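You operate a simulated robot arm through the tools that you are given. There is no shell and no other tool. Be economical: measure what you need, move in short steps, check, and stop when the job is done.

You are at the controls of a simulated robot arm. One attempt, no reset.

TASK
Unscrew the plug from the brass block, screw the eye bolt into the steel block.
Fine: the screw plug stands in its holder; then both blocks go into the green tray. Set down upright: screw plug.
Where things are to end (x, y in the base frame): screw plug within 3 cm of [46, 14].

The check looks at the end state, three seconds after you hand in, the way a careful person would. Anything else that was tipped, shoved, dropped, spilled or broken makes it a failure.

THE ROBOT
A 7-joint arm with a two-finger parallel gripper, fixed in place. Base frame: the origin is at the foot of the arm, x ahead of it, y to its left, z up; the work surface is at about z = 88.4. Units: cm, degrees, N and s.
With the tool pointing down near the work surface it reaches from about 24 to 68 cm from the base axis. Its first joint turns from -66.0 to 66.0 degrees. Payload 2.4 kg.
Tool frame: the origin (TCP) lies between the finger pads and is the grasp point; the fingertips stand 3 cm ahead of it; z points along the fingers, y is the line along which they close. The gripper opens to 9.4 cm. The fingers are 2.8 cm wide and 1 cm thick; the gripper's body (5 by 9.6 cm) begins 5.5 cm behind the TCP.
Orientation is that of the tool frame in the base frame, as a unit quaternion [x, y, z, w]. With the fingers straight down and closing along the base's y, the tool's x points along the base's -x, its y along +y and its z along -z.

THE INTERFACE
- The arm moves only by the tool arm_command. Its arguments are lists of equal length, an entry for each row: "linear": the shift along the base's x, y, z in cm, a list of three; "rotation": the turn, a rotation vector about the base's x, y, z in degrees, a list of three; "hand": the closure, from 0 (fully open) to 1 (shut). In form: {"linear": [[dx, dy, dz], ...], "rotation": [[wx, wy, wz], ...], "hand": [hand, ...]}. A call has 1 to 10 rows; each row is the pose to reach, as a shift and turn from the pose commanded when the call began. Rows are played at 5 a second. More than 5 cm and 8.6 degrees between two rows, or a gripper value outside its range, and nothing of the call is played. Where a pose cannot be reached the arm comes as near as it can. A force on the tool above 50 N (or 10 N above the force at the start of the call, whichever is more), or a blocked arm, ends the call early, and 0.2 s more pass. Each finger travels about 15.3 cm/s and halts on what it meets, pressing with about 22 N; the grip force reading is that of the motor and also rises with nothing between the fingers. The clock runs only during rows and for 0.2 s after the last one: add rows that repeat a pose to give the fingers time. The reply holds the time, the measured pose of the TCP, the force on the tool along the base axes, the opening and the grip force, in the units named above and with some noise, with the torque about the TCP (base axes, N m) and any sound that the robot's microphone picked up.
- Cameras (640 x 400 px; columns grow to the right, rows downward): "scene" is fixed at [4.59, 48.26, 144.13]; the picture's right is [-0.66, -0.75, 0.00], its down [-0.44, 0.39, -0.81] and it looks along [0.61, -0.54, -0.58] (base axes); focal length 372 px, centre (320, 200). "wrist" rides on the gripper at [7.6, 1.4, -10.2] in the tool frame; the picture's right is [-0.18, 0.98, 0.00], its down [-0.75, -0.14, -0.64] and it looks along [-0.63, -0.12, 0.77] (tool axes); focal length 243 px, centre (320, 200). There is no depth. A picture from a camera that has moved, and an enlarged one, comes with that camera's place and axes in the base frame and with its lens.
- camera(camera): a new picture of that camera. The clock stands still meanwhile.
- close_up(camera, box): a new picture of the part [left, top, right, bottom] of that camera's present view, enlarged. The clock stands still meanwhile.
- finish_job(): hands the job in; it is judged then, once.

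Work in short steps. Places have to be worked out from the pictures, the camera data and where the tool is seen: move nearer, look again, correct. Check each grasp and each placing, and mend what went wrong. You have 120 turns and 68 pictures in all, those below and enlarged ones among them. Open the gripper and draw the arm clear of the work before you hand the job in, unless the task says otherwise; then end with one line.

The tools are called after "Call:" as a command line: name --argument value ..., lists and objects as JSON in quotes. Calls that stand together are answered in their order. arm_command: Moves the arm, as the interface text tells. Its arguments: {"type":"object","properties":{"linear":{"type":"array","items":{"type":"array","items":{"type":"number"}}},"rotation":{"type":"array","items":{"type":"array","items":{"type":"number"}}},"hand":{"type":"array","items":{"type":"number"}}},"required":["linear","rotation","hand"]} The other tools are called the same way: camera (camera) takes a picture; close_up (camera, box) takes an enlarged picture of a part of a camera's view; finish_job () hands the job in.

At the start:

```text
clock: 0.0
tool_pos: [41.38, 2.47, 118.09]
tool_rot: [-0.001, 1.0, 0.0, 0.001]
wrist_force: [-0.6, -0.5, -0.1]
ft_torque: [-0.02, 0.0, -0.04]
opening: 9.39
finger_force: 0.0
```

scene: 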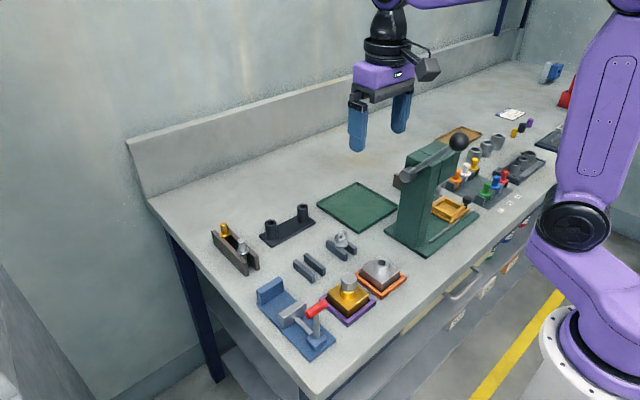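
wrist: 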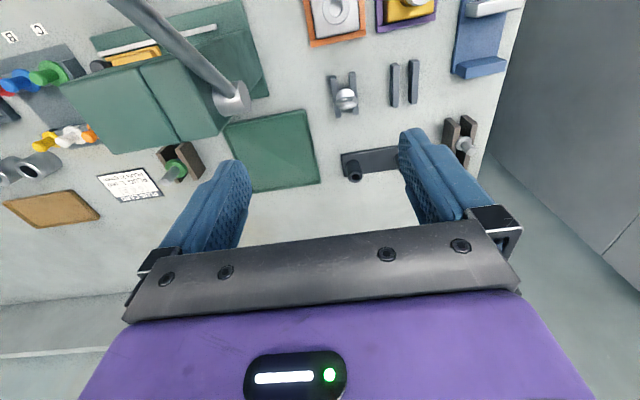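

The scene shows the brass and steel blocks near the table's left end, a blue vise, holders and a green tray. I'll enlarge the relevant region.

Call:
close_up --camera "scene" --box '[200, 180, 420, 360]'

Call:
close_up --camera "wrist" --box '[220, 0, 520, 190]'

```text
2.22 times, centred on (310, 270) of scene
camera zoom: at [4.59, 48.26, 144.13], right [-0.66, -0.75, 0.0], down [-0.44, 0.39, -0.81], along [0.61, -0.54, -0.58], focal length 827 px, centre (342, 44)
```

zoom: 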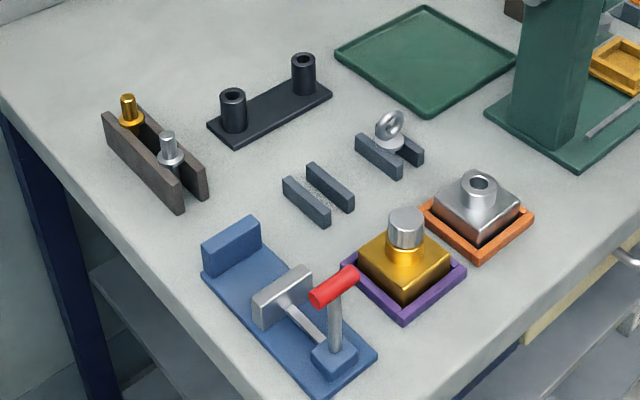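

```text
2.11 times, centred on (370, 95) of wrist
camera zoom: at [33.75, 3.97, 128.46], right [0.18, 0.98, 0.0], down [0.75, -0.14, 0.64], along [0.63, -0.12, -0.77], focal length 511 px, centre (215, 421)
```

zoom: 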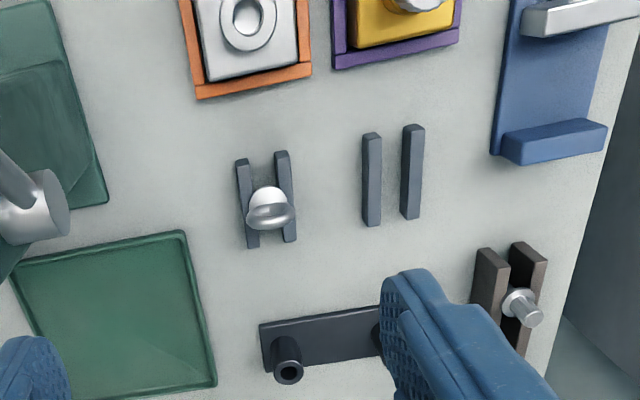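

I estimate the plug at about (34.5, 15), steel block (33.5, 7), eye bolt (45, 6.5) and empty rail holder (46, 14.5). I'll move above the brass block for a better view.

Call:
arm_command --linear '[[-1, 3.2, -1], [-2, 6.4, -3], [-3, 9.6, -5], [-3, 12.5, -7]]' --rotation '[[0, 0, 0], [0, 0, 0], [0, 0, 0], [0, 0, 0]]' --hand '[0, 0, 0, 0]'

Call:
camera --camera "wrist"

Call:
close_up --camera "scene" --box '[310, 220, 430, 330]'

```text
clock: 1.0
tool_pos: [38.41, 14.64, 111.11]
tool_rot: [-0.001, 1.0, 0.0, 0.0]
wrist_force: [-0.2, 0.5, 0.2]
ft_torque: [-0.04, -0.02, -0.01]
opening: 9.4
finger_force: 0.2
```

```text
63 pictures are left
camera wrist: at [30.84, 16.14, 121.47], right [0.18, 0.98, 0.0], down [0.75, -0.14, 0.64], along [0.63, -0.12, -0.77], focal length 243 px, centre (320, 200)
```

wrist: 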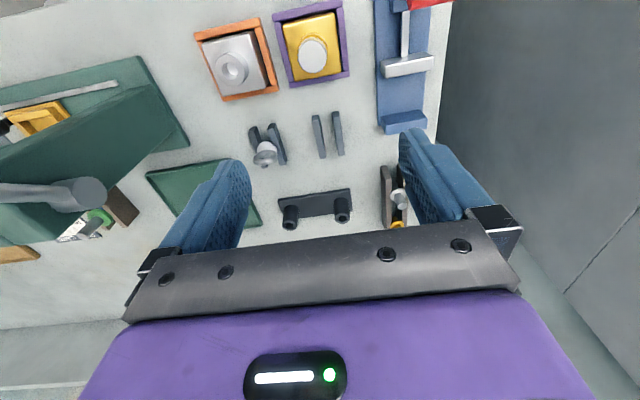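

```text
3.64 times, centred on (370, 275) of scene
camera zoom: at [4.59, 48.26, 144.12], right [-0.66, -0.75, 0.0], down [-0.44, 0.39, -0.81], along [0.61, -0.54, -0.58], focal length 1353 px, centre (138, -73)
```

zoom: 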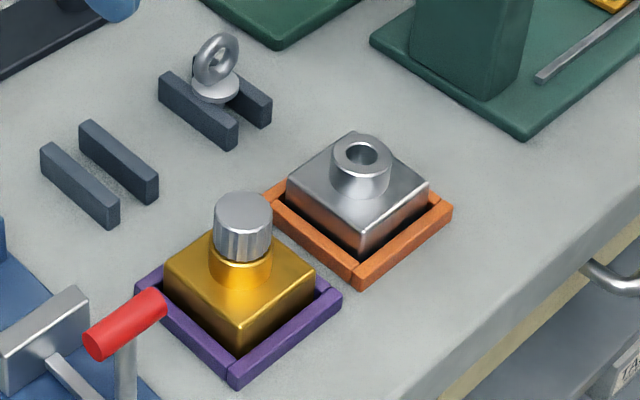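

Triangulating both views puts the plug head at about (34.65, 14.85), its top at z≈96.3, diameter ≈2.8. I move above it, with the wrist pre-turned clockwise to leave room for unscrewing.

Call:
arm_command --linear '[[-1, 0, -1], [-2, -0.1, -2], [-3, -0.1, -3], [-3.75, -0.1, -4], [-3.75, -0.1, -5], [-3.75, -0.1, -6], [-3.75, -0.1, -7], [-3.75, -0.1, -8], [-3.75, -0.1, -9], [-3.75, -0.1, -9]]' --rotation '[[0, 0, -8.5], [0, 0, -17], [0, 0, -25.5], [0, 0, -34], [0, 0, -42.5], [0, 0, -51], [0, 0, -59.5], [0, 0, -68], [0, 0, -76.5], [0, 0, -85]]' --hand '[0, 0, 0, 0.2, 0.2, 0.2, 0.2, 0.2, 0.2, 0.2]'

Call:
camera --camera "wrist"

Call:
close_up --camera "scene" --box '[290, 200, 430, 330]'

```text
clock: 3.2
tool_pos: [34.66, 14.93, 102.1]
tool_rot: [0.676, 0.737, 0.001, 0.0]
wrist_force: [0.1, -0.1, -0.3]
ft_torque: [-0.01, -0.01, 0.03]
opening: 7.52
finger_force: 0.1
```

```text
61 pictures are left
camera wrist: at [35.52, 22.64, 112.47], right [0.99, -0.1, 0.0], down [-0.08, -0.76, 0.64], along [-0.06, -0.64, -0.77], focal length 243 px, centre (320, 200)
```

wrist: 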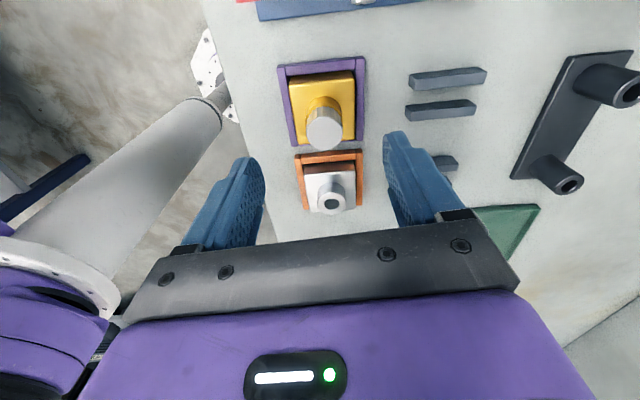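

```text
3.08 times, centred on (360, 265) of scene
camera zoom: at [4.59, 48.26, 144.13], right [-0.66, -0.75, 0.0], down [-0.44, 0.39, -0.81], along [0.61, -0.54, -0.58], focal length 1145 px, centre (197, 0)
```

zoom: 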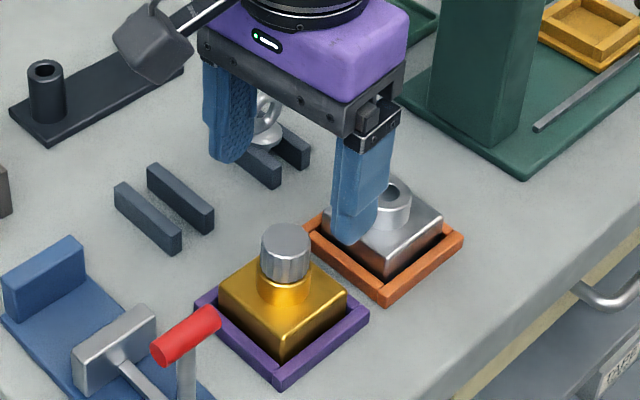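

The close camera suggests the plug is slightly towards +x/+y of the tool axis; I enlarge to refine.

Call:
close_up --camera "wrist" --box '[240, 50, 400, 220]'

```text
2.35 times, centred on (320, 135) of wrist
camera zoom: at [35.52, 22.64, 112.47], right [0.99, -0.1, 0.0], down [-0.08, -0.76, 0.64], along [-0.06, -0.64, -0.77], focal length 571 px, centre (320, 353)
```

zoom: 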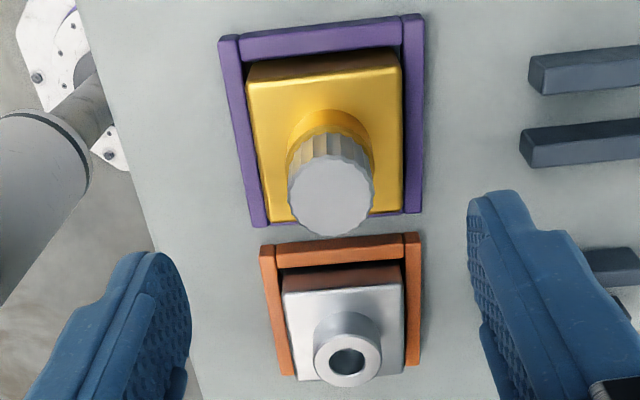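

Refined: plug about (35.1, 15.3). I shift and descend partly, then check again.

Call:
arm_command --linear '[[0.4, 0.4, -1], [0.4, 0.4, -2], [0.4, 0.4, -2]]' --rotation '[[0, 0, 0], [0, 0, 0], [0, 0, 0]]' --hand '[0.35, 0.35, 0.35]'

Call:
close_up --camera "wrist" --box '[220, 60, 420, 220]'

Call:
close_up --camera "scene" --box '[310, 220, 410, 320]'

```text
clock: 4.0
tool_pos: [34.96, 15.32, 100.11]
tool_rot: [0.675, 0.737, 0.0, 0.0]
wrist_force: [-0.7, -0.1, 0.2]
ft_torque: [-0.01, 0.02, -0.03]
opening: 6.1
finger_force: 0.0
```

```text
2.50 times, centred on (320, 140) of wrist
camera zoom: at [35.83, 23.06, 110.44], right [1.0, -0.1, 0.0], down [-0.07, -0.76, 0.64], along [-0.06, -0.64, -0.77], focal length 606 px, centre (320, 350)
```

zoom: 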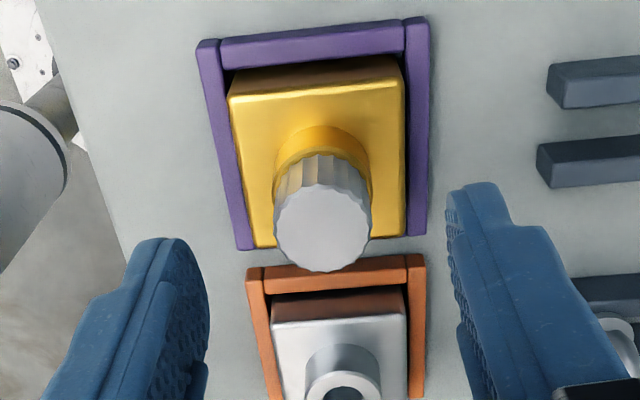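

```text
4.00 times, centred on (360, 270) of scene
camera zoom: at [4.59, 48.26, 144.13], right [-0.66, -0.75, 0.0], down [-0.44, 0.39, -0.81], along [0.61, -0.54, -0.58], focal length 1488 px, centre (160, -80)
```

zoom: 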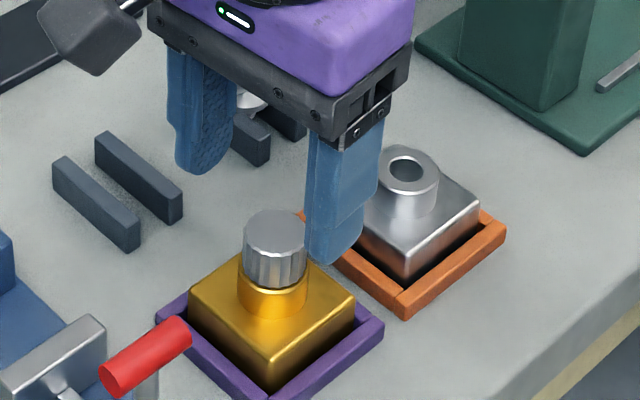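

Aligned well now. Descend around the plug head to z≈96.5 and close.

Call:
arm_command --linear '[[0.03, 0.12, -1.5], [0.03, 0.12, -2.8], [0.03, 0.12, -3.6], [0.03, 0.12, -3.6], [0.03, 0.12, -3.6], [0.03, 0.12, -3.6]]' --rotation '[[0, 0, 0], [0, 0, 0], [0, 0, 0], [0, 0, 0], [0, 0, 0], [0, 0, 0]]' --hand '[0.35, 0.35, 0.35, 0.6, 0.85, 0.85]'

Call:
camera --camera "wrist"

```text
clock: 5.4
tool_pos: [34.81, 15.32, 96.51]
tool_rot: [0.676, 0.737, -0.001, 0.0]
wrist_force: [-2.5, -0.7, 1.1]
ft_torque: [0.01, 0.08, -0.01]
opening: 2.67
finger_force: 21.9
```

```text
56 pictures are left
camera wrist: at [35.82, 23.21, 106.83], right [1.0, -0.1, 0.0], down [-0.07, -0.76, 0.64], along [-0.06, -0.64, -0.77], focal length 243 px, centre (320, 200)
```

wrist: 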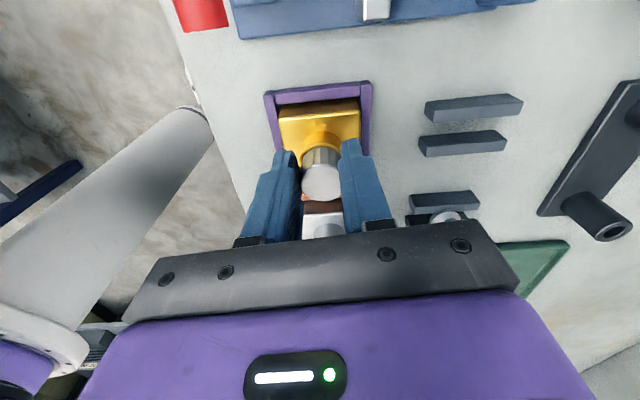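

Plug gripped (2.67 cm). Test-unscrew counterclockwise 43°, watching force.

Call:
arm_command --linear '[[0, 0, 0], [0, 0, 0], [0, 0, 0], [0, 0, 0], [0, 0, 0]]' --rotation '[[0, 0, 8.5], [0, 0, 17], [0, 0, 25.5], [0, 0, 34], [0, 0, 42.5]]' --hand '[1, 1, 1, 1, 1]'

Call:
camera --camera "wrist"

```text
clock: 6.6
tool_pos: [34.71, 15.17, 96.5]
tool_rot: [0.361, 0.933, -0.005, -0.005]
wrist_force: [-23.5, -5.4, 12.4]
ft_torque: [-0.14, 1.13, -0.18]
opening: 2.68
finger_force: 21.8
```

```text
55 pictures are left
camera wrist: at [30.21, 21.52, 106.88], right [0.8, 0.6, -0.01], down [0.47, -0.61, 0.64], along [0.38, -0.52, -0.77], focal length 243 px, centre (320, 200)
```

wrist: 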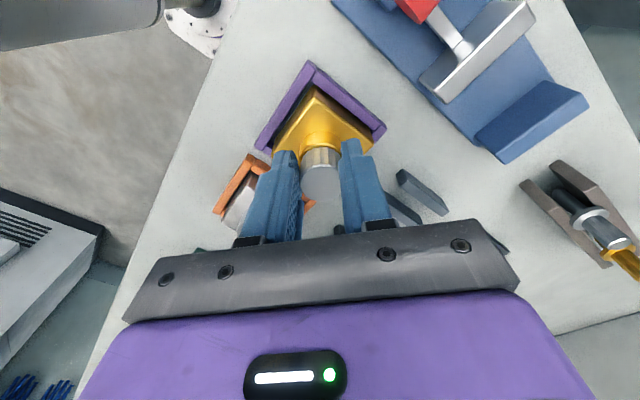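

The lateral force shows the commanded axis is off by ~0.3 cm, and the plug pushes upward (rising). I recentre, rise slightly, and continue turning.

Call:
arm_command --linear '[[-0.33, -0.2, 0.05], [-0.33, -0.2, 0.07], [-0.33, -0.2, 0.08], [-0.33, -0.2, 0.09], [-0.33, -0.2, 0.1], [-0.33, -0.2, 0.11], [-0.33, -0.2, 0.12]]' --rotation '[[0, 0, 0], [0, 0, 8], [0, 0, 16], [0, 0, 24], [0, 0, 32], [0, 0, 40], [0, 0, 40]]' --hand '[1, 1, 1, 1, 1, 1, 1]'

```text
clock: 8.2
tool_pos: [34.51, 15.02, 96.74]
tool_rot: [0.022, 1.0, -0.003, -0.003]
wrist_force: [-12.6, -27.3, 14.4]
ft_torque: [-1.23, 0.36, -0.24]
opening: 2.7
finger_force: 22.1
```

The tool has circled about the plug's true axis, which works out at about (34.8, 15.0). I open, recentre there and look.

Call:
arm_command --linear '[[-0.22, -0.15, 0.05], [-0.22, -0.15, 0.05], [-0.22, -0.15, 0.05], [0.07, -0.17, 0.05], [0.07, -0.17, 0.05]]' --rotation '[[0, 0, 0], [0, 0, 0], [0, 0, 0], [0, 0, 0], [0, 0, 0]]' --hand '[1, 0.5, 0.5, 0.5, 0.5]'

Call:
close_up --camera "scene" --box '[310, 220, 410, 320]'

Call:
close_up --camera "wrist" --box '[220, 60, 420, 220]'

```text
clock: 9.4
tool_pos: [34.73, 15.09, 96.75]
tool_rot: [0.022, 1.0, 0.0, 0.0]
wrist_force: [0.3, 0.1, -0.4]
ft_torque: [0.01, -0.01, 0.02]
opening: 4.71
finger_force: 0.0
```

```text
4.00 times, centred on (360, 270) of scene
camera zoom: at [4.59, 48.26, 144.13], right [-0.66, -0.75, 0.0], down [-0.44, 0.39, -0.81], along [0.61, -0.54, -0.58], focal length 1488 px, centre (160, -80)
```

zoom: 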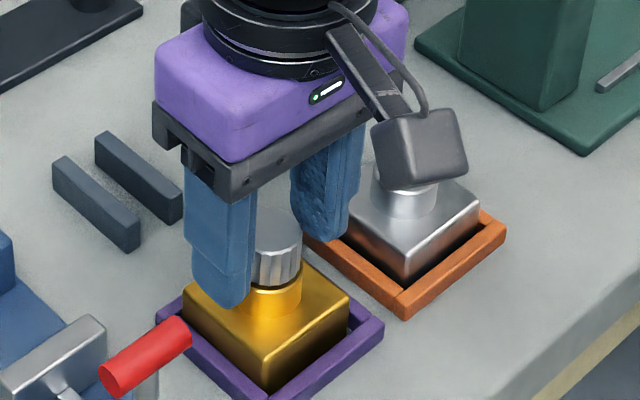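

```text
2.50 times, centred on (320, 140) of wrist
camera zoom: at [27.28, 16.89, 106.99], right [0.23, 0.97, 0.0], down [0.75, -0.17, 0.64], along [0.63, -0.15, -0.77], focal length 606 px, centre (320, 350)
```

zoom: 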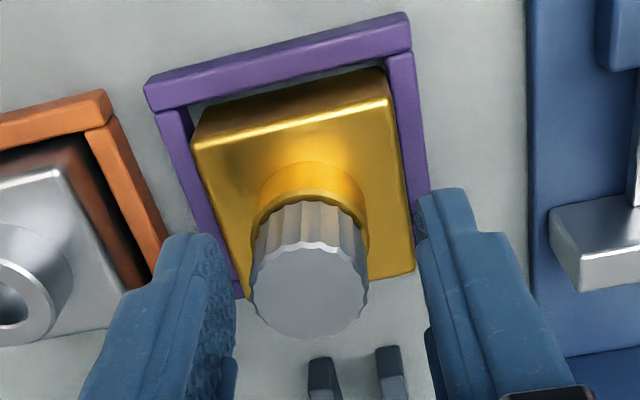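

Everything is consistent with the plug axis at (34.8, 15.0) and its top at z≈95.6. I regrip centred here and turn 80° further.

Call:
arm_command --linear '[[0, 0, -0.1], [0, 0, -0.1], [0, 0, -0.09], [0, 0, -0.08], [0, 0, -0.07], [0, 0, -0.06], [0, 0, -0.05], [0, 0, -0.04], [0, 0, -0.03], [0, 0, -0.02]]' --rotation '[[0, 0, 0], [0, 0, 0], [0, 0, 8.5], [0, 0, 17], [0, 0, 25.5], [0, 0, 34], [0, 0, 42.5], [0, 0, 51], [0, 0, 59.5], [0, 0, 68]]' --hand '[0.9, 1, 1, 1, 1, 1, 1, 1, 1, 1]'

```text
clock: 11.6
tool_pos: [34.94, 15.02, 96.81]
tool_rot: [-0.542, 0.84, 0.0, 0.003]
wrist_force: [18.0, -21.0, 18.0]
ft_torque: [-1.0, -0.73, -0.09]
opening: 2.76
finger_force: 22.4
```

Lifting force rises, so the plug climbs faster than I follow. I relieve: raise 0.2 and shift a bit along the force, holding still.

Call:
arm_command --linear '[[0.12, -0.1, 0.15], [0.15, -0.12, 0.2], [0.15, -0.12, 0.2]]' --rotation '[[0, 0, 0], [0, 0, 0], [0, 0, 0]]' --hand '[1, 1, 1]'

```text
clock: 12.4
tool_pos: [34.61, 14.97, 96.74]
tool_rot: [-0.542, 0.841, 0.0, -0.002]
wrist_force: [0.2, -0.4, -1.6]
ft_torque: [0.01, -0.12, -0.02]
opening: 2.74
finger_force: 22.0
```

Forces vanish, so the commanded pose is accurate: plug axis ≈ (34.97, 15.02), rise ≈0.2–0.25 cm per 70°. Continue 85° following the arc and rise.

Call:
arm_command --linear '[[0.02, 0, 0.03], [0.04, -0.02, 0.05], [0.05, -0.03, 0.08], [0.07, -0.04, 0.1], [0.08, -0.04, 0.13], [0.1, -0.03, 0.15], [0.12, -0.02, 0.18], [0.14, 0, 0.2], [0.16, 0.02, 0.22], [0.17, 0.03, 0.25]]' --rotation '[[0, 0, 8.5], [0, 0, 17], [0, 0, 25.5], [0, 0, 34], [0, 0, 42.5], [0, 0, 51], [0, 0, 59.5], [0, 0, 68], [0, 0, 76.5], [0, 0, 85]]' --hand '[1, 1, 1, 1, 1, 1, 1, 1, 1, 1]'

Call:
close_up --camera "scene" --box '[310, 220, 410, 320]'

```text
clock: 14.6
tool_pos: [34.97, 14.89, 97.1]
tool_rot: [0.967, -0.253, -0.001, 0.0]
wrist_force: [-6.1, -3.0, -2.5]
ft_torque: [-0.2, 0.54, -0.02]
opening: 2.68
finger_force: 22.0
```

```text
4.00 times, centred on (360, 270) of scene
camera zoom: at [4.57, 48.26, 144.13], right [-0.66, -0.75, 0.0], down [-0.44, 0.39, -0.81], along [0.61, -0.54, -0.58], focal length 1488 px, centre (160, -80)
```

zoom: 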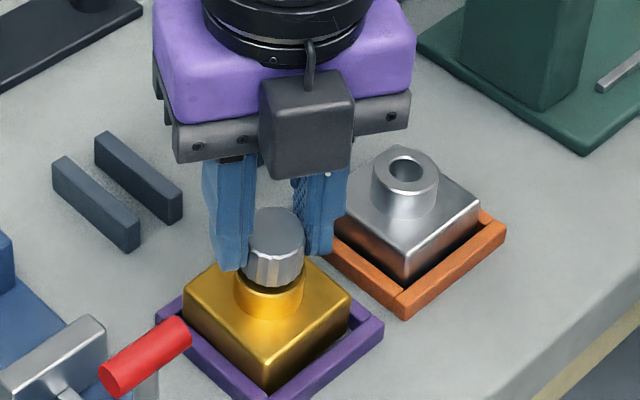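

Now at yaw 150°. Open and rotate back clockwise for the next stroke, recentring on the axis.

Call:
arm_command --linear '[[-0.05, -0.02, 0], [-0.17, 0.07, 0], [-0.17, 0.07, 0], [-0.17, 0.07, 0], [-0.17, 0.07, 0], [-0.17, 0.07, 0], [-0.17, 0.07, 0], [-0.17, 0.07, 0], [-0.17, 0.07, 0], [-0.17, 0.07, 0]]' --rotation '[[0, 0, 0], [0, 0, -5], [0, 0, -13.5], [0, 0, -22], [0, 0, -30.5], [0, 0, -39], [0, 0, -47.5], [0, 0, -56], [0, 0, -64.5], [0, 0, -73]]' --hand '[0.5, 0.5, 0.5, 0.5, 0.5, 0.5, 0.5, 0.5, 0.5, 0.5]'

Call:
arm_command --linear '[[0, 0, 0], [0, 0, 0], [0, 0, 0], [0, 0, 0], [0, 0, 0], [0, 0, 0], [0, 0, 0], [0, 0, 0], [0, 0, 0], [0, 0, 0]]' --rotation '[[0, 0, -8.5], [0, 0, -17], [0, 0, -25.5], [0, 0, -34], [0, 0, -42.5], [0, 0, -51], [0, 0, -59.5], [0, 0, -68], [0, 0, -76.5], [0, 0, -85]]' --hand '[0.5, 0.5, 0.5, 0.5, 0.5, 0.5, 0.5, 0.5, 0.5, 0.5]'

Call:
arm_command --linear '[[0, 0, 0], [0, 0, 0], [0, 0, 0], [0, 0, 0], [0, 0, 0], [0, 0, 0], [0, 0, 0], [0, 0, 0], [0, 0, 0], [0, 0, 0]]' --rotation '[[0, 0, -8.5], [0, 0, -17], [0, 0, -25.5], [0, 0, -34], [0, 0, -42.5], [0, 0, -51], [0, 0, -59.5], [0, 0, -68], [0, 0, -76.5], [0, 0, -85]]' --hand '[0.5, 0.5, 0.5, 0.5, 0.5, 0.5, 0.5, 0.5, 0.5, 0.5]'

Call:
close_up --camera "wrist" --box '[220, 60, 420, 220]'

Call:
close_up --camera "scene" --box '[320, 240, 400, 320]'

```text
clock: 16.8
tool_pos: [34.96, 15.12, 96.96]
tool_rot: [-0.624, 0.781, 0.0, 0.001]
wrist_force: [-0.3, -1.2, -0.3]
ft_torque: [0.05, 0.03, -0.03]
opening: 4.69
finger_force: 0.2
```

```text
clock: 19.0
tool_pos: [34.87, 15.04, 97.08]
tool_rot: [0.066, 0.998, 0.0, 0.0]
wrist_force: [0.6, -0.5, -0.3]
ft_torque: [0.01, -0.03, 0.04]
opening: 4.7
finger_force: 0.2
```

```text
clock: 21.2
tool_pos: [34.81, 14.9, 97.08]
tool_rot: [0.724, 0.69, 0.0, 0.0]
wrist_force: [0.5, 0.2, 0.1]
ft_torque: [0.0, -0.01, 0.04]
opening: 4.72
finger_force: 0.1
```

```text
2.50 times, centred on (320, 140) of wrist
camera zoom: at [36.69, 22.66, 107.48], right [0.97, -0.23, 0.0], down [-0.18, -0.75, 0.64], along [-0.15, -0.62, -0.77], focal length 606 px, centre (320, 350)
```

zoom: 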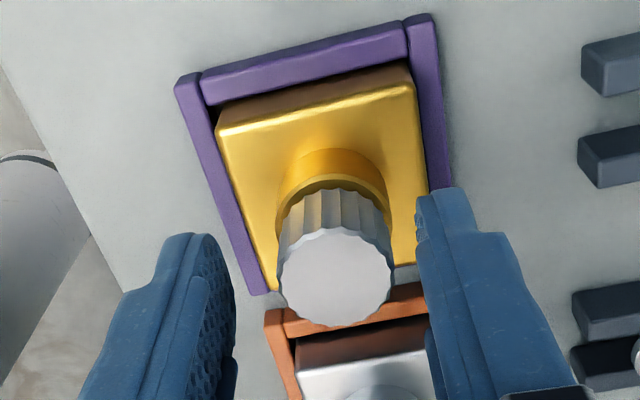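

```text
5.00 times, centred on (360, 280) of scene
camera zoom: at [4.59, 48.26, 144.13], right [-0.66, -0.75, 0.0], down [-0.44, 0.39, -0.81], along [0.61, -0.54, -0.58], focal length 1860 px, centre (120, -200)
```

zoom: 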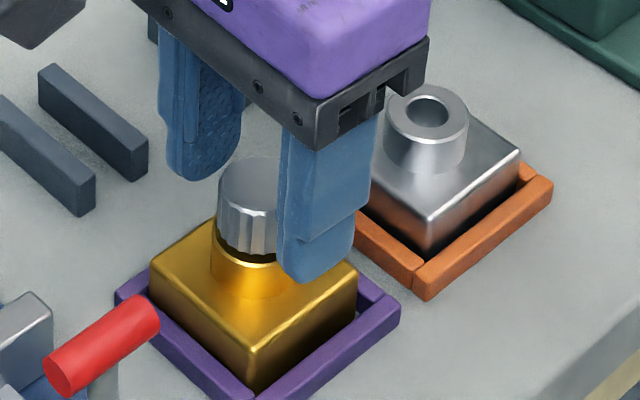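

The gap under the head shows the plug is rising. It's ~0.25 cm to +x of the tool axis; I shift, grip, and turn.

Call:
arm_command --linear '[[0.2, 0, -0.15], [0.2, 0, -0.2], [0.2, 0, -0.2], [0.2, 0, -0.18], [0.2, 0, -0.16], [0.2, 0, -0.14], [0.2, 0, -0.12], [0.2, 0, -0.1], [0.2, 0, -0.08], [0.2, 0, -0.06]]' --rotation '[[0, 0, 0], [0, 0, 0], [0, 0, 0], [0, 0, 8.5], [0, 0, 17], [0, 0, 25.5], [0, 0, 34], [0, 0, 42.5], [0, 0, 51], [0, 0, 59.5]]' --hand '[0.5, 1, 1, 1, 1, 1, 1, 1, 1, 1]'

```text
clock: 23.4
tool_pos: [34.99, 14.92, 97.1]
tool_rot: [0.282, 0.959, -0.002, -0.003]
wrist_force: [-12.3, -6.8, -0.2]
ft_torque: [-0.18, 0.81, -0.04]
opening: 2.69
finger_force: 21.9
```

Fz is near zero with this rise rate; I correct laterally and continue 85°.

Call:
arm_command --linear '[[-0.1, -0.05, 0.02], [-0.1, -0.06, 0.04], [-0.1, -0.07, 0.06], [-0.1, -0.08, 0.08], [-0.1, -0.1, 0.1], [-0.1, -0.1, 0.12], [-0.08, -0.1, 0.14], [-0.06, -0.1, 0.16], [-0.04, -0.1, 0.18], [-0.02, -0.1, 0.2]]' --rotation '[[0, 0, 8.5], [0, 0, 17], [0, 0, 25.5], [0, 0, 34], [0, 0, 42.5], [0, 0, 51], [0, 0, 59.5], [0, 0, 68], [0, 0, 76.5], [0, 0, 85]]' --hand '[1, 1, 1, 1, 1, 1, 1, 1, 1, 1]'

```text
clock: 25.6
tool_pos: [35.11, 14.83, 97.26]
tool_rot: [-0.44, 0.898, 0.0, 0.001]
wrist_force: [-2.5, -6.8, 0.2]
ft_torque: [-0.35, 0.16, -0.06]
opening: 2.68
finger_force: 22.0
```

Forces are small; continue to about yaw 140°.

Call:
arm_command --linear '[[-0.02, -0.05, 0.02], [-0.02, -0.05, 0.04], [0, -0.05, 0.06], [0, -0.05, 0.08], [0, -0.05, 0.1], [0, -0.05, 0.12], [0, -0.05, 0.14], [0, -0.05, 0.16], [0, -0.05, 0.18], [0, -0.05, 0.2]]' --rotation '[[0, 0, 8.5], [0, 0, 17], [0, 0, 25.5], [0, 0, 34], [0, 0, 42.5], [0, 0, 51], [0, 0, 59.5], [0, 0, 68], [0, 0, 76.5], [0, 0, 85]]' --hand '[1, 1, 1, 1, 1, 1, 1, 1, 1, 1]'

Call:
close_up --camera "scene" --box '[320, 240, 400, 320]'

```text
clock: 27.8
tool_pos: [35.09, 14.91, 97.45]
tool_rot: [0.931, -0.366, 0.001, -0.001]
wrist_force: [2.3, -3.4, -2.0]
ft_torque: [-0.12, -0.1, 0.01]
opening: 2.68
finger_force: 21.3
```

```text
5.00 times, centred on (360, 280) of scene
camera zoom: at [4.59, 48.26, 144.13], right [-0.66, -0.75, 0.0], down [-0.44, 0.39, -0.81], along [0.61, -0.54, -0.58], focal length 1860 px, centre (120, -200)
```

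zoom: 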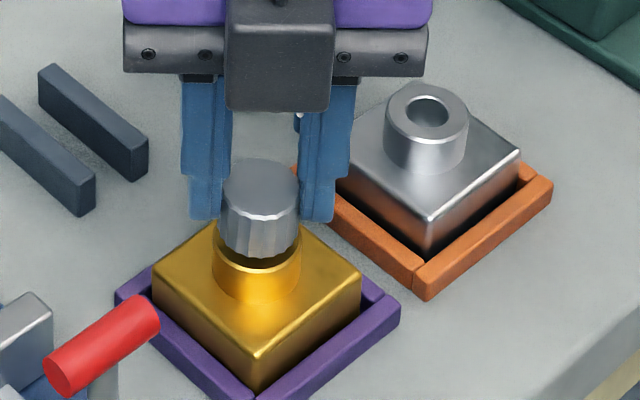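

The plug rises about 0.3 cm per turn, slower than I lifted (fingers slid up the head slightly). Open and return for another stroke.

Call:
arm_command --linear '[[0, 0, 0], [0, 0, 0], [0, 0, 0], [0, 0, 0], [0, 0, 0], [0, 0, 0], [0, 0, 0], [0, 0, 0], [0, 0, 0], [0, 0, 0]]' --rotation '[[0, 0, 0], [0, 0, -5], [0, 0, -13.5], [0, 0, -22], [0, 0, -30.5], [0, 0, -39], [0, 0, -47.5], [0, 0, -56], [0, 0, -64.5], [0, 0, -73]]' --hand '[0.5, 0.5, 0.5, 0.5, 0.5, 0.5, 0.5, 0.5, 0.5, 0.5]'

Call:
arm_command --linear '[[0, 0, 0], [0, 0, 0], [0, 0, 0], [0, 0, 0], [0, 0, 0], [0, 0, 0], [0, 0, 0], [0, 0, 0], [0, 0, 0], [0, 0, 0]]' --rotation '[[0, 0, -8.5], [0, 0, -17], [0, 0, -25.5], [0, 0, -34], [0, 0, -42.5], [0, 0, -51], [0, 0, -59.5], [0, 0, -68], [0, 0, -76.5], [0, 0, -85]]' --hand '[0.5, 0.5, 0.5, 0.5, 0.5, 0.5, 0.5, 0.5, 0.5, 0.5]'

Call:
arm_command --linear '[[0, 0, 0], [0, 0, 0], [0, 0, 0], [0, 0, 0], [0, 0, 0], [0, 0, 0], [0, 0, 0], [0, 0, 0], [0, 0, 0], [0, 0, 0]]' --rotation '[[0, 0, -8.5], [0, 0, -17], [0, 0, -25.5], [0, 0, -34], [0, 0, -42.5], [0, 0, -51], [0, 0, -59.5], [0, 0, -68], [0, 0, -76.5], [0, 0, -85]]' --hand '[0.5, 0.5, 0.5, 0.5, 0.5, 0.5, 0.5, 0.5, 0.5, 0.5]'

Call:
close_up --camera "wrist" --box '[220, 60, 420, 220]'

```text
clock: 30.0
tool_pos: [35.03, 14.92, 97.43]
tool_rot: [-0.529, 0.849, 0.0, 0.0]
wrist_force: [0.3, 0.4, -0.3]
ft_torque: [0.0, 0.03, -0.04]
opening: 4.7
finger_force: 0.0
```

```text
clock: 32.2
tool_pos: [34.93, 14.75, 97.28]
tool_rot: [0.184, 0.983, -0.001, 0.0]
wrist_force: [-0.2, -0.8, 0.1]
ft_torque: [0.02, 0.0, 0.0]
opening: 4.71
finger_force: 0.1
```

```text
clock: 34.4
tool_pos: [35.03, 14.71, 97.48]
tool_rot: [0.8, 0.6, 0.001, 0.0]
wrist_force: [-0.1, -0.2, -0.7]
ft_torque: [0.02, 0.0, 0.0]
opening: 4.71
finger_force: 0.0
```

```text
2.50 times, centred on (320, 140) of wrist
camera zoom: at [38.67, 21.8, 107.81], right [0.89, -0.45, 0.0], down [-0.35, -0.68, 0.64], along [-0.29, -0.57, -0.77], focal length 606 px, centre (320, 350)
```

zoom: 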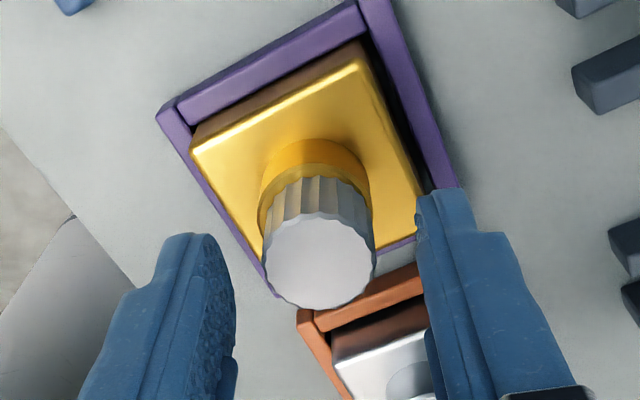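

Well centred. Lower 0.4, grip and do the next stroke with a slower rise.

Call:
arm_command --linear '[[0, 0, -0.4], [0, 0, -0.4], [0, 0, -0.4], [0, 0, -0.39], [0, 0, -0.38], [0, 0, -0.37], [0, 0, -0.36], [0, 0, -0.35], [0, 0, -0.34], [0, 0, -0.33]]' --rotation '[[0, 0, 0], [0, 0, 0], [0, 0, 0], [0, 0, 8.5], [0, 0, 17], [0, 0, 25.5], [0, 0, 34], [0, 0, 42.5], [0, 0, 51], [0, 0, 59.5]]' --hand '[0.5, 1, 1, 1, 1, 1, 1, 1, 1, 1]'

Call:
arm_command --linear '[[0, 0, 0.01], [0, 0, 0.02], [0, 0, 0.03], [0, 0, 0.04], [0, 0, 0.05], [0, 0, 0.06], [0, 0, 0.07], [0, 0, 0.08], [0, 0, 0.09], [0, 0, 0.1]]' --rotation '[[0, 0, 8.5], [0, 0, 17], [0, 0, 25.5], [0, 0, 34], [0, 0, 42.5], [0, 0, 51], [0, 0, 59.5], [0, 0, 68], [0, 0, 76.5], [0, 0, 85]]' --hand '[1, 1, 1, 1, 1, 1, 1, 1, 1, 1]'

Call:
arm_command --linear '[[0, 0, 0.01], [0, 0, 0.02], [0, 0, 0.03], [0, 0, 0.04], [0, 0, 0.05], [0, 0, 0.06], [0, 0, 0.07], [0, 0, 0.08], [0, 0, 0.09], [0, 0, 0.1]]' --rotation '[[0, 0, 8.5], [0, 0, 17], [0, 0, 25.5], [0, 0, 34], [0, 0, 42.5], [0, 0, 51], [0, 0, 59.5], [0, 0, 68], [0, 0, 76.5], [0, 0, 85]]' --hand '[1, 1, 1, 1, 1, 1, 1, 1, 1, 1]'

Call:
close_up --camera "scene" --box '[320, 240, 400, 320]'

```text
clock: 36.6
tool_pos: [34.95, 14.88, 97.18]
tool_rot: [0.393, 0.92, 0.001, 0.0]
wrist_force: [-0.5, 1.2, -0.3]
ft_torque: [0.04, 0.06, -0.02]
opening: 2.67
finger_force: 21.8
```

```text
clock: 38.8
tool_pos: [34.98, 14.85, 97.24]
tool_rot: [-0.331, 0.944, 0.0, 0.001]
wrist_force: [-6.4, -8.7, 0.8]
ft_torque: [-0.49, 0.36, -0.05]
opening: 2.67
finger_force: 21.7
```

```text
clock: 41.0
tool_pos: [35.02, 14.86, 97.33]
tool_rot: [0.882, -0.472, 0.0, 0.0]
wrist_force: [1.6, -3.6, -2.2]
ft_torque: [-0.19, -0.06, -0.01]
opening: 2.69
finger_force: 22.0
```

```text
5.00 times, centred on (360, 280) of scene
camera zoom: at [4.6, 48.26, 144.13], right [-0.66, -0.75, 0.0], down [-0.44, 0.39, -0.81], along [0.61, -0.54, -0.58], focal length 1860 px, centre (120, -200)
```

zoom: 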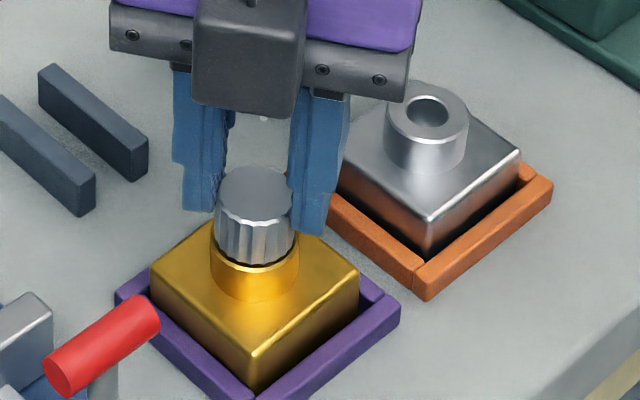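

The head sits lower than last time while held, suggesting it already lifted free of the thread and dropped back when released. I test by lifting 1.2 cm.

Call:
arm_command --linear '[[0, 0, 0.2], [0, 0, 0.4], [0, 0, 0.7], [0, 0, 1.0], [0, 0, 1.2]]' --rotation '[[0, 0, 0], [0, 0, 0], [0, 0, 0], [0, 0, 0], [0, 0, 0]]' --hand '[1, 1, 1, 1, 1]'

Call:
close_up --camera "scene" --box '[320, 240, 400, 320]'

```text
clock: 42.2
tool_pos: [35.12, 14.96, 98.46]
tool_rot: [0.881, -0.472, 0.001, -0.001]
wrist_force: [0.0, -0.3, -0.8]
ft_torque: [-0.02, -0.02, -0.02]
opening: 2.67
finger_force: 21.7
```

```text
5.00 times, centred on (360, 280) of scene
camera zoom: at [4.59, 48.27, 144.13], right [-0.66, -0.75, 0.0], down [-0.44, 0.39, -0.81], along [0.61, -0.54, -0.58], focal length 1860 px, centre (120, -200)
```

zoom: 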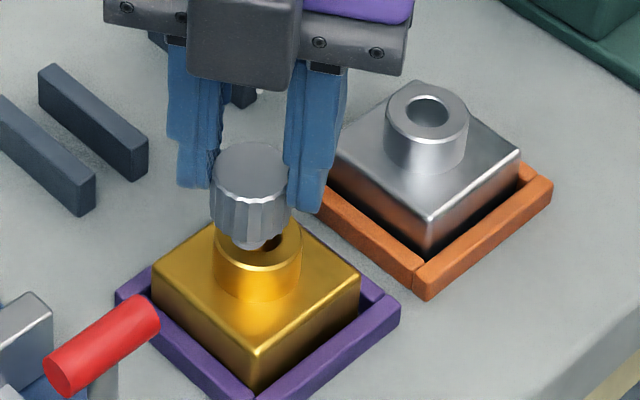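

It came free. Lift further to clear the hole and see the shank.

Call:
arm_command --linear '[[0, 0, 1], [0, 0, 2.5], [0, 0, 4], [0, 0, 5.5], [0, 0, 7]]' --rotation '[[0, 0, 0], [0, 0, 0], [0, 0, 0], [0, 0, 0], [0, 0, 0]]' --hand '[1, 1, 1, 1, 1]'

Call:
close_up --camera "scene" --box '[280, 190, 420, 320]'

```text
clock: 43.4
tool_pos: [34.99, 14.85, 105.54]
tool_rot: [0.881, -0.473, -0.001, -0.001]
wrist_force: [0.7, -0.7, -0.4]
ft_torque: [0.01, 0.04, 0.02]
opening: 2.69
finger_force: 22.3
```

```text
3.08 times, centred on (350, 255) of scene
camera zoom: at [4.59, 48.26, 144.13], right [-0.66, -0.75, 0.0], down [-0.44, 0.39, -0.81], along [0.61, -0.54, -0.58], focal length 1145 px, centre (228, 31)
```

zoom: 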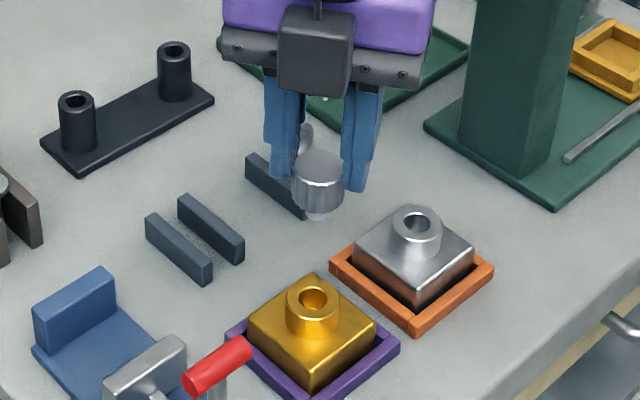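

Plug is out. Move over the rail holder at height, unwinding the wrist, and look.

Call:
arm_command --linear '[[1, 0, 0], [2.2, -0.1, 0], [3.4, -0.2, 0], [4.6, -0.2, 0], [5.8, -0.2, 0], [7, -0.2, 0], [8.2, -0.2, 0], [9.4, -0.2, 0], [10, -0.2, 0], [10, -0.2, 0]]' --rotation '[[0, 0, -8.5], [0, 0, -17], [0, 0, -25.5], [0, 0, -34], [0, 0, -42.5], [0, 0, -51], [0, 0, -59.5], [0, 0, -68], [0, 0, -76.5], [0, 0, -85]]' --hand '[1, 1, 1, 1, 1, 1, 1, 1, 1, 1]'

Call:
arm_command --linear '[[0, 0, 0], [0, 0, 0], [0, 0, 0], [0, 0, 0], [0, 0, 0]]' --rotation '[[0, 0, -8], [0, 0, -16], [0, 0, -24], [0, 0, -32], [0, 0, -38]]' --hand '[1, 1, 1, 1, 1]'

Call:
camera --camera "wrist"

Call:
close_up --camera "scene" --box '[260, 180, 380, 300]'

```text
clock: 45.6
tool_pos: [45.01, 14.67, 105.46]
tool_rot: [-0.328, 0.945, 0.0, 0.0]
wrist_force: [0.2, 0.1, -0.7]
ft_torque: [-0.01, -0.02, 0.0]
opening: 2.69
finger_force: 22.2
```

```text
clock: 46.8
tool_pos: [45.01, 14.84, 105.63]
tool_rot: [-0.002, 1.0, 0.0, 0.0]
wrist_force: [-0.6, -0.2, -1.5]
ft_torque: [0.03, 0.02, -0.02]
opening: 2.7
finger_force: 22.3
```

```text
44 pictures are left
camera wrist: at [37.46, 16.21, 115.88], right [0.18, 0.98, 0.0], down [0.75, -0.14, 0.64], along [0.63, -0.11, -0.77], focal length 243 px, centre (320, 200)
```

wrist: 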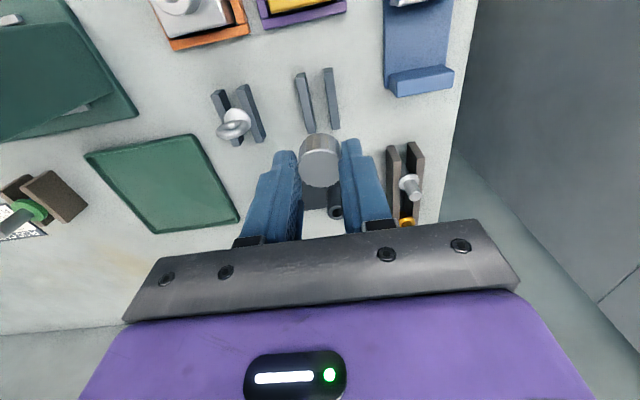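

```text
3.33 times, centred on (320, 240) of scene
camera zoom: at [4.59, 48.26, 144.13], right [-0.66, -0.75, 0.0], down [-0.44, 0.39, -0.81], along [0.61, -0.54, -0.58], focal length 1240 px, centre (320, 67)
```

zoom: 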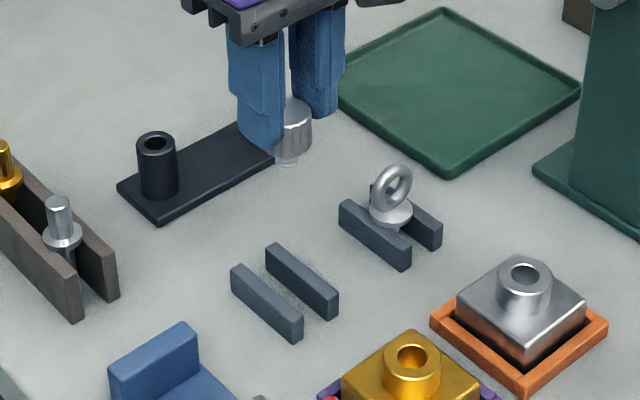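

Holder centre is about (45.8, 14.75), slot along x. Lower to just above and check.

Call:
arm_command --linear '[[0.35, 0.05, -2.5], [0.67, 0.1, -5], [0.67, 0.1, -7.5], [0.67, 0.1, -8.8], [0.67, 0.1, -8.8]]' --rotation '[[0, 0, 0], [0, 0, 0], [0, 0, 0], [0, 0, 0], [0, 0, 0]]' --hand '[1, 1, 1, 1, 1]'

Call:
close_up --camera "wrist" --box '[240, 60, 400, 200]'

Call:
close_up --camera "scene" --box '[270, 220, 350, 300]'

```text
clock: 48.0
tool_pos: [45.75, 14.82, 96.73]
tool_rot: [-0.005, 1.0, 0.0, 0.0]
wrist_force: [-0.5, 0.2, -0.8]
ft_torque: [-0.02, 0.01, 0.02]
opening: 2.68
finger_force: 21.9
```

```text
2.86 times, centred on (320, 130) of wrist
camera zoom: at [38.17, 16.17, 107.14], right [0.18, 0.98, 0.0], down [0.75, -0.13, 0.64], along [0.63, -0.11, -0.77], focal length 693 px, centre (320, 400)
```

zoom: 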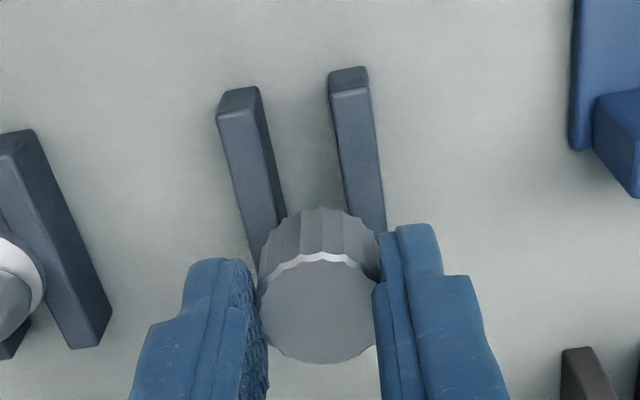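

```text
5.00 times, centred on (310, 260) of scene
camera zoom: at [4.59, 48.26, 144.13], right [-0.66, -0.75, 0.0], down [-0.44, 0.39, -0.81], along [0.61, -0.54, -0.58], focal length 1860 px, centre (370, -100)
```

zoom: 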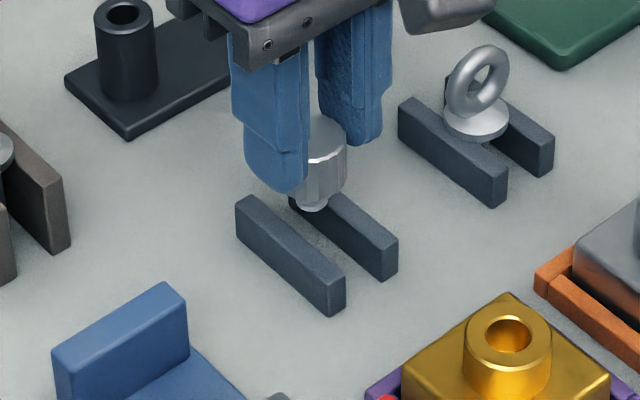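

Both cameras agree the slot runs x 42.8–48.6 at y≈14.75, right below the plug. Descend gently to contact.

Call:
arm_command --linear '[[0, 0, -0.8], [0, 0, -1.4], [0, 0, -1.8], [0, 0, -2.1], [0, 0, -2.1]]' --rotation '[[0, 0, 0], [0, 0, 0], [0, 0, 0], [0, 0, 0], [0, 0, 0]]' --hand '[1, 1, 1, 1, 1]'

Call:
close_up --camera "scene" --box '[270, 220, 350, 300]'

```text
clock: 49.2
tool_pos: [45.69, 14.76, 94.66]
tool_rot: [-0.005, 1.0, 0.0, -0.001]
wrist_force: [0.3, -1.9, -1.5]
ft_torque: [-0.07, 0.02, -0.03]
opening: 2.66
finger_force: 22.1
```

```text
5.00 times, centred on (310, 260) of scene
camera zoom: at [4.59, 48.26, 144.13], right [-0.66, -0.75, 0.0], down [-0.44, 0.39, -0.81], along [0.61, -0.54, -0.58], focal length 1860 px, centre (370, -100)
```

zoom: 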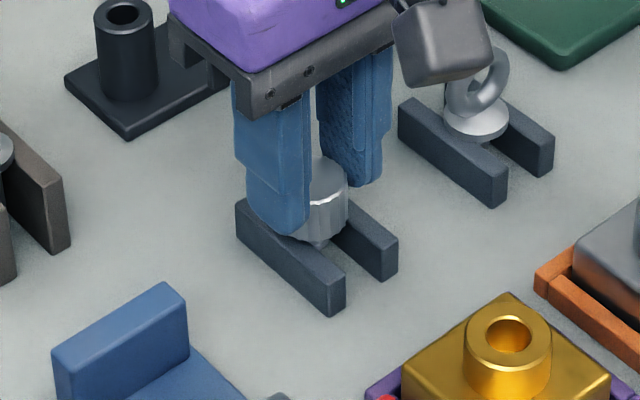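

Nearly seated, with the shank between the rails. Continue in small steps until contact.

Call:
arm_command --linear '[[0, 0, -0.15], [0, 0, -0.3], [0, 0, -0.45], [0, 0, -0.5]]' --rotation '[[0, 0, 0], [0, 0, 0], [0, 0, 0], [0, 0, 0]]' --hand '[1, 1, 1, 1]'

Call:
close_up --camera "scene" --box '[290, 230, 340, 280]'

```text
clock: 50.2
tool_pos: [45.93, 14.73, 94.27]
tool_rot: [-0.004, 1.0, 0.001, 0.002]
wrist_force: [-5.8, -0.8, 24.9]
ft_torque: [-0.04, 0.0, -0.06]
opening: 2.66
finger_force: 21.5
```

```text
8.00 times, centred on (315, 255) of scene
camera zoom: at [4.54, 48.25, 144.13], right [-0.66, -0.75, 0.0], down [-0.44, 0.39, -0.81], along [0.61, -0.54, -0.58], focal length 2976 px, centre (360, -240)
```

zoom: 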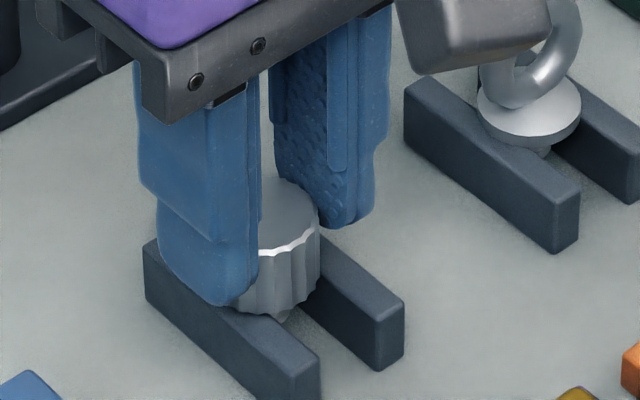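

Contact at 25 N: head seated on rails. Relieve, open, and withdraw upward.

Call:
arm_command --linear '[[0, 0, 0.2], [0, 0, 0.2], [0, 0, 0.2], [0, 0, 2], [0, 0, 5], [0, 0, 8], [0, 0, 8]]' --rotation '[[0, 0, 0], [0, 0, 0], [0, 0, 0], [0, 0, 0], [0, 0, 0], [0, 0, 0], [0, 0, 0]]' --hand '[1, 0.6, 0.45, 0.45, 0.45, 0.45, 0.45]'

Call:
camera --camera "wrist"

Call:
close_up --camera "scene" --box '[290, 210, 390, 300]'

```text
clock: 51.8
tool_pos: [45.7, 14.88, 102.2]
tool_rot: [-0.005, 1.0, 0.0, 0.0]
wrist_force: [0.0, -0.1, -0.2]
ft_torque: [0.01, -0.04, 0.03]
opening: 5.17
finger_force: 0.1
```

```text
38 pictures are left
camera wrist: at [38.11, 16.22, 112.63], right [0.18, 0.98, 0.0], down [0.76, -0.13, 0.64], along [0.63, -0.11, -0.77], focal length 243 px, centre (320, 200)
```

wrist: 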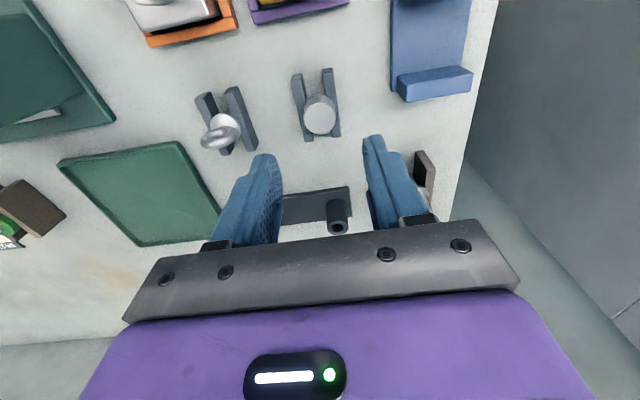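

```text
4.44 times, centred on (340, 255) of scene
camera zoom: at [4.59, 48.26, 144.13], right [-0.66, -0.75, 0.0], down [-0.44, 0.39, -0.81], along [0.61, -0.54, -0.58], focal length 1653 px, centre (231, -44)
```

zoom: 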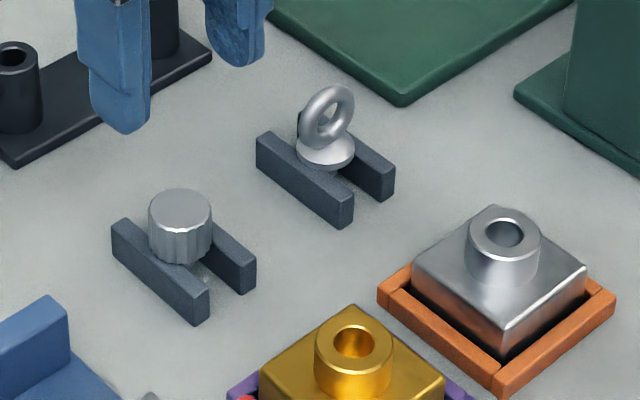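

Plug stands upright in its holder. Now move above the eye bolt to determine its position and ring direction.

Call:
arm_command --linear '[[-0.3, -3, 0], [-0.6, -6, 0], [-0.7, -8.2, -1], [-0.7, -8.2, -1]]' --rotation '[[0, 0, 0], [0, 0, 0], [0, 0, 0], [0, 0, 0]]' --hand '[0.3, 0.3, 0.3, 0.3]'

Call:
close_up --camera "wrist" --box '[220, 40, 420, 200]'

Call:
close_up --camera "scene" --box '[320, 215, 380, 265]'

```text
clock: 52.8
tool_pos: [44.93, 6.5, 101.11]
tool_rot: [-0.004, 1.0, 0.0, 0.0]
wrist_force: [-0.4, -1.2, 0.0]
ft_torque: [0.02, 0.0, -0.01]
opening: 6.56
finger_force: 0.0
```

```text
2.50 times, centred on (320, 120) of wrist
camera zoom: at [37.33, 7.93, 111.42], right [0.18, 0.98, 0.0], down [0.75, -0.13, 0.64], along [0.63, -0.11, -0.77], focal length 606 px, centre (320, 400)
```

zoom: 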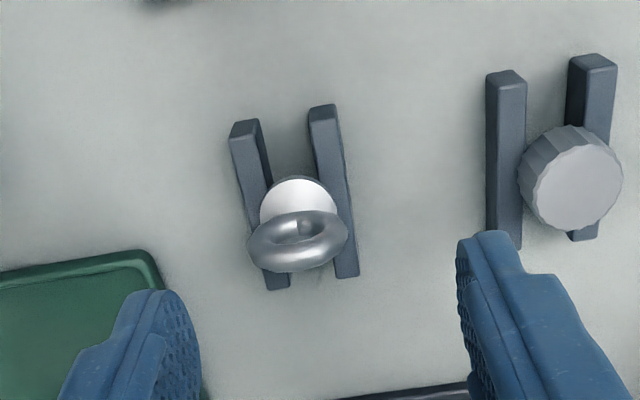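

```text
8.00 times, centred on (350, 240) of scene
camera zoom: at [4.59, 48.26, 144.13], right [-0.66, -0.75, 0.0], down [-0.44, 0.39, -0.81], along [0.61, -0.54, -0.58], focal length 2976 px, centre (80, -120)
```

zoom: 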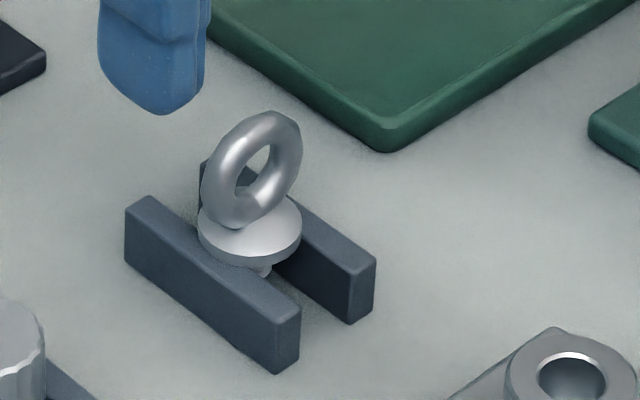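

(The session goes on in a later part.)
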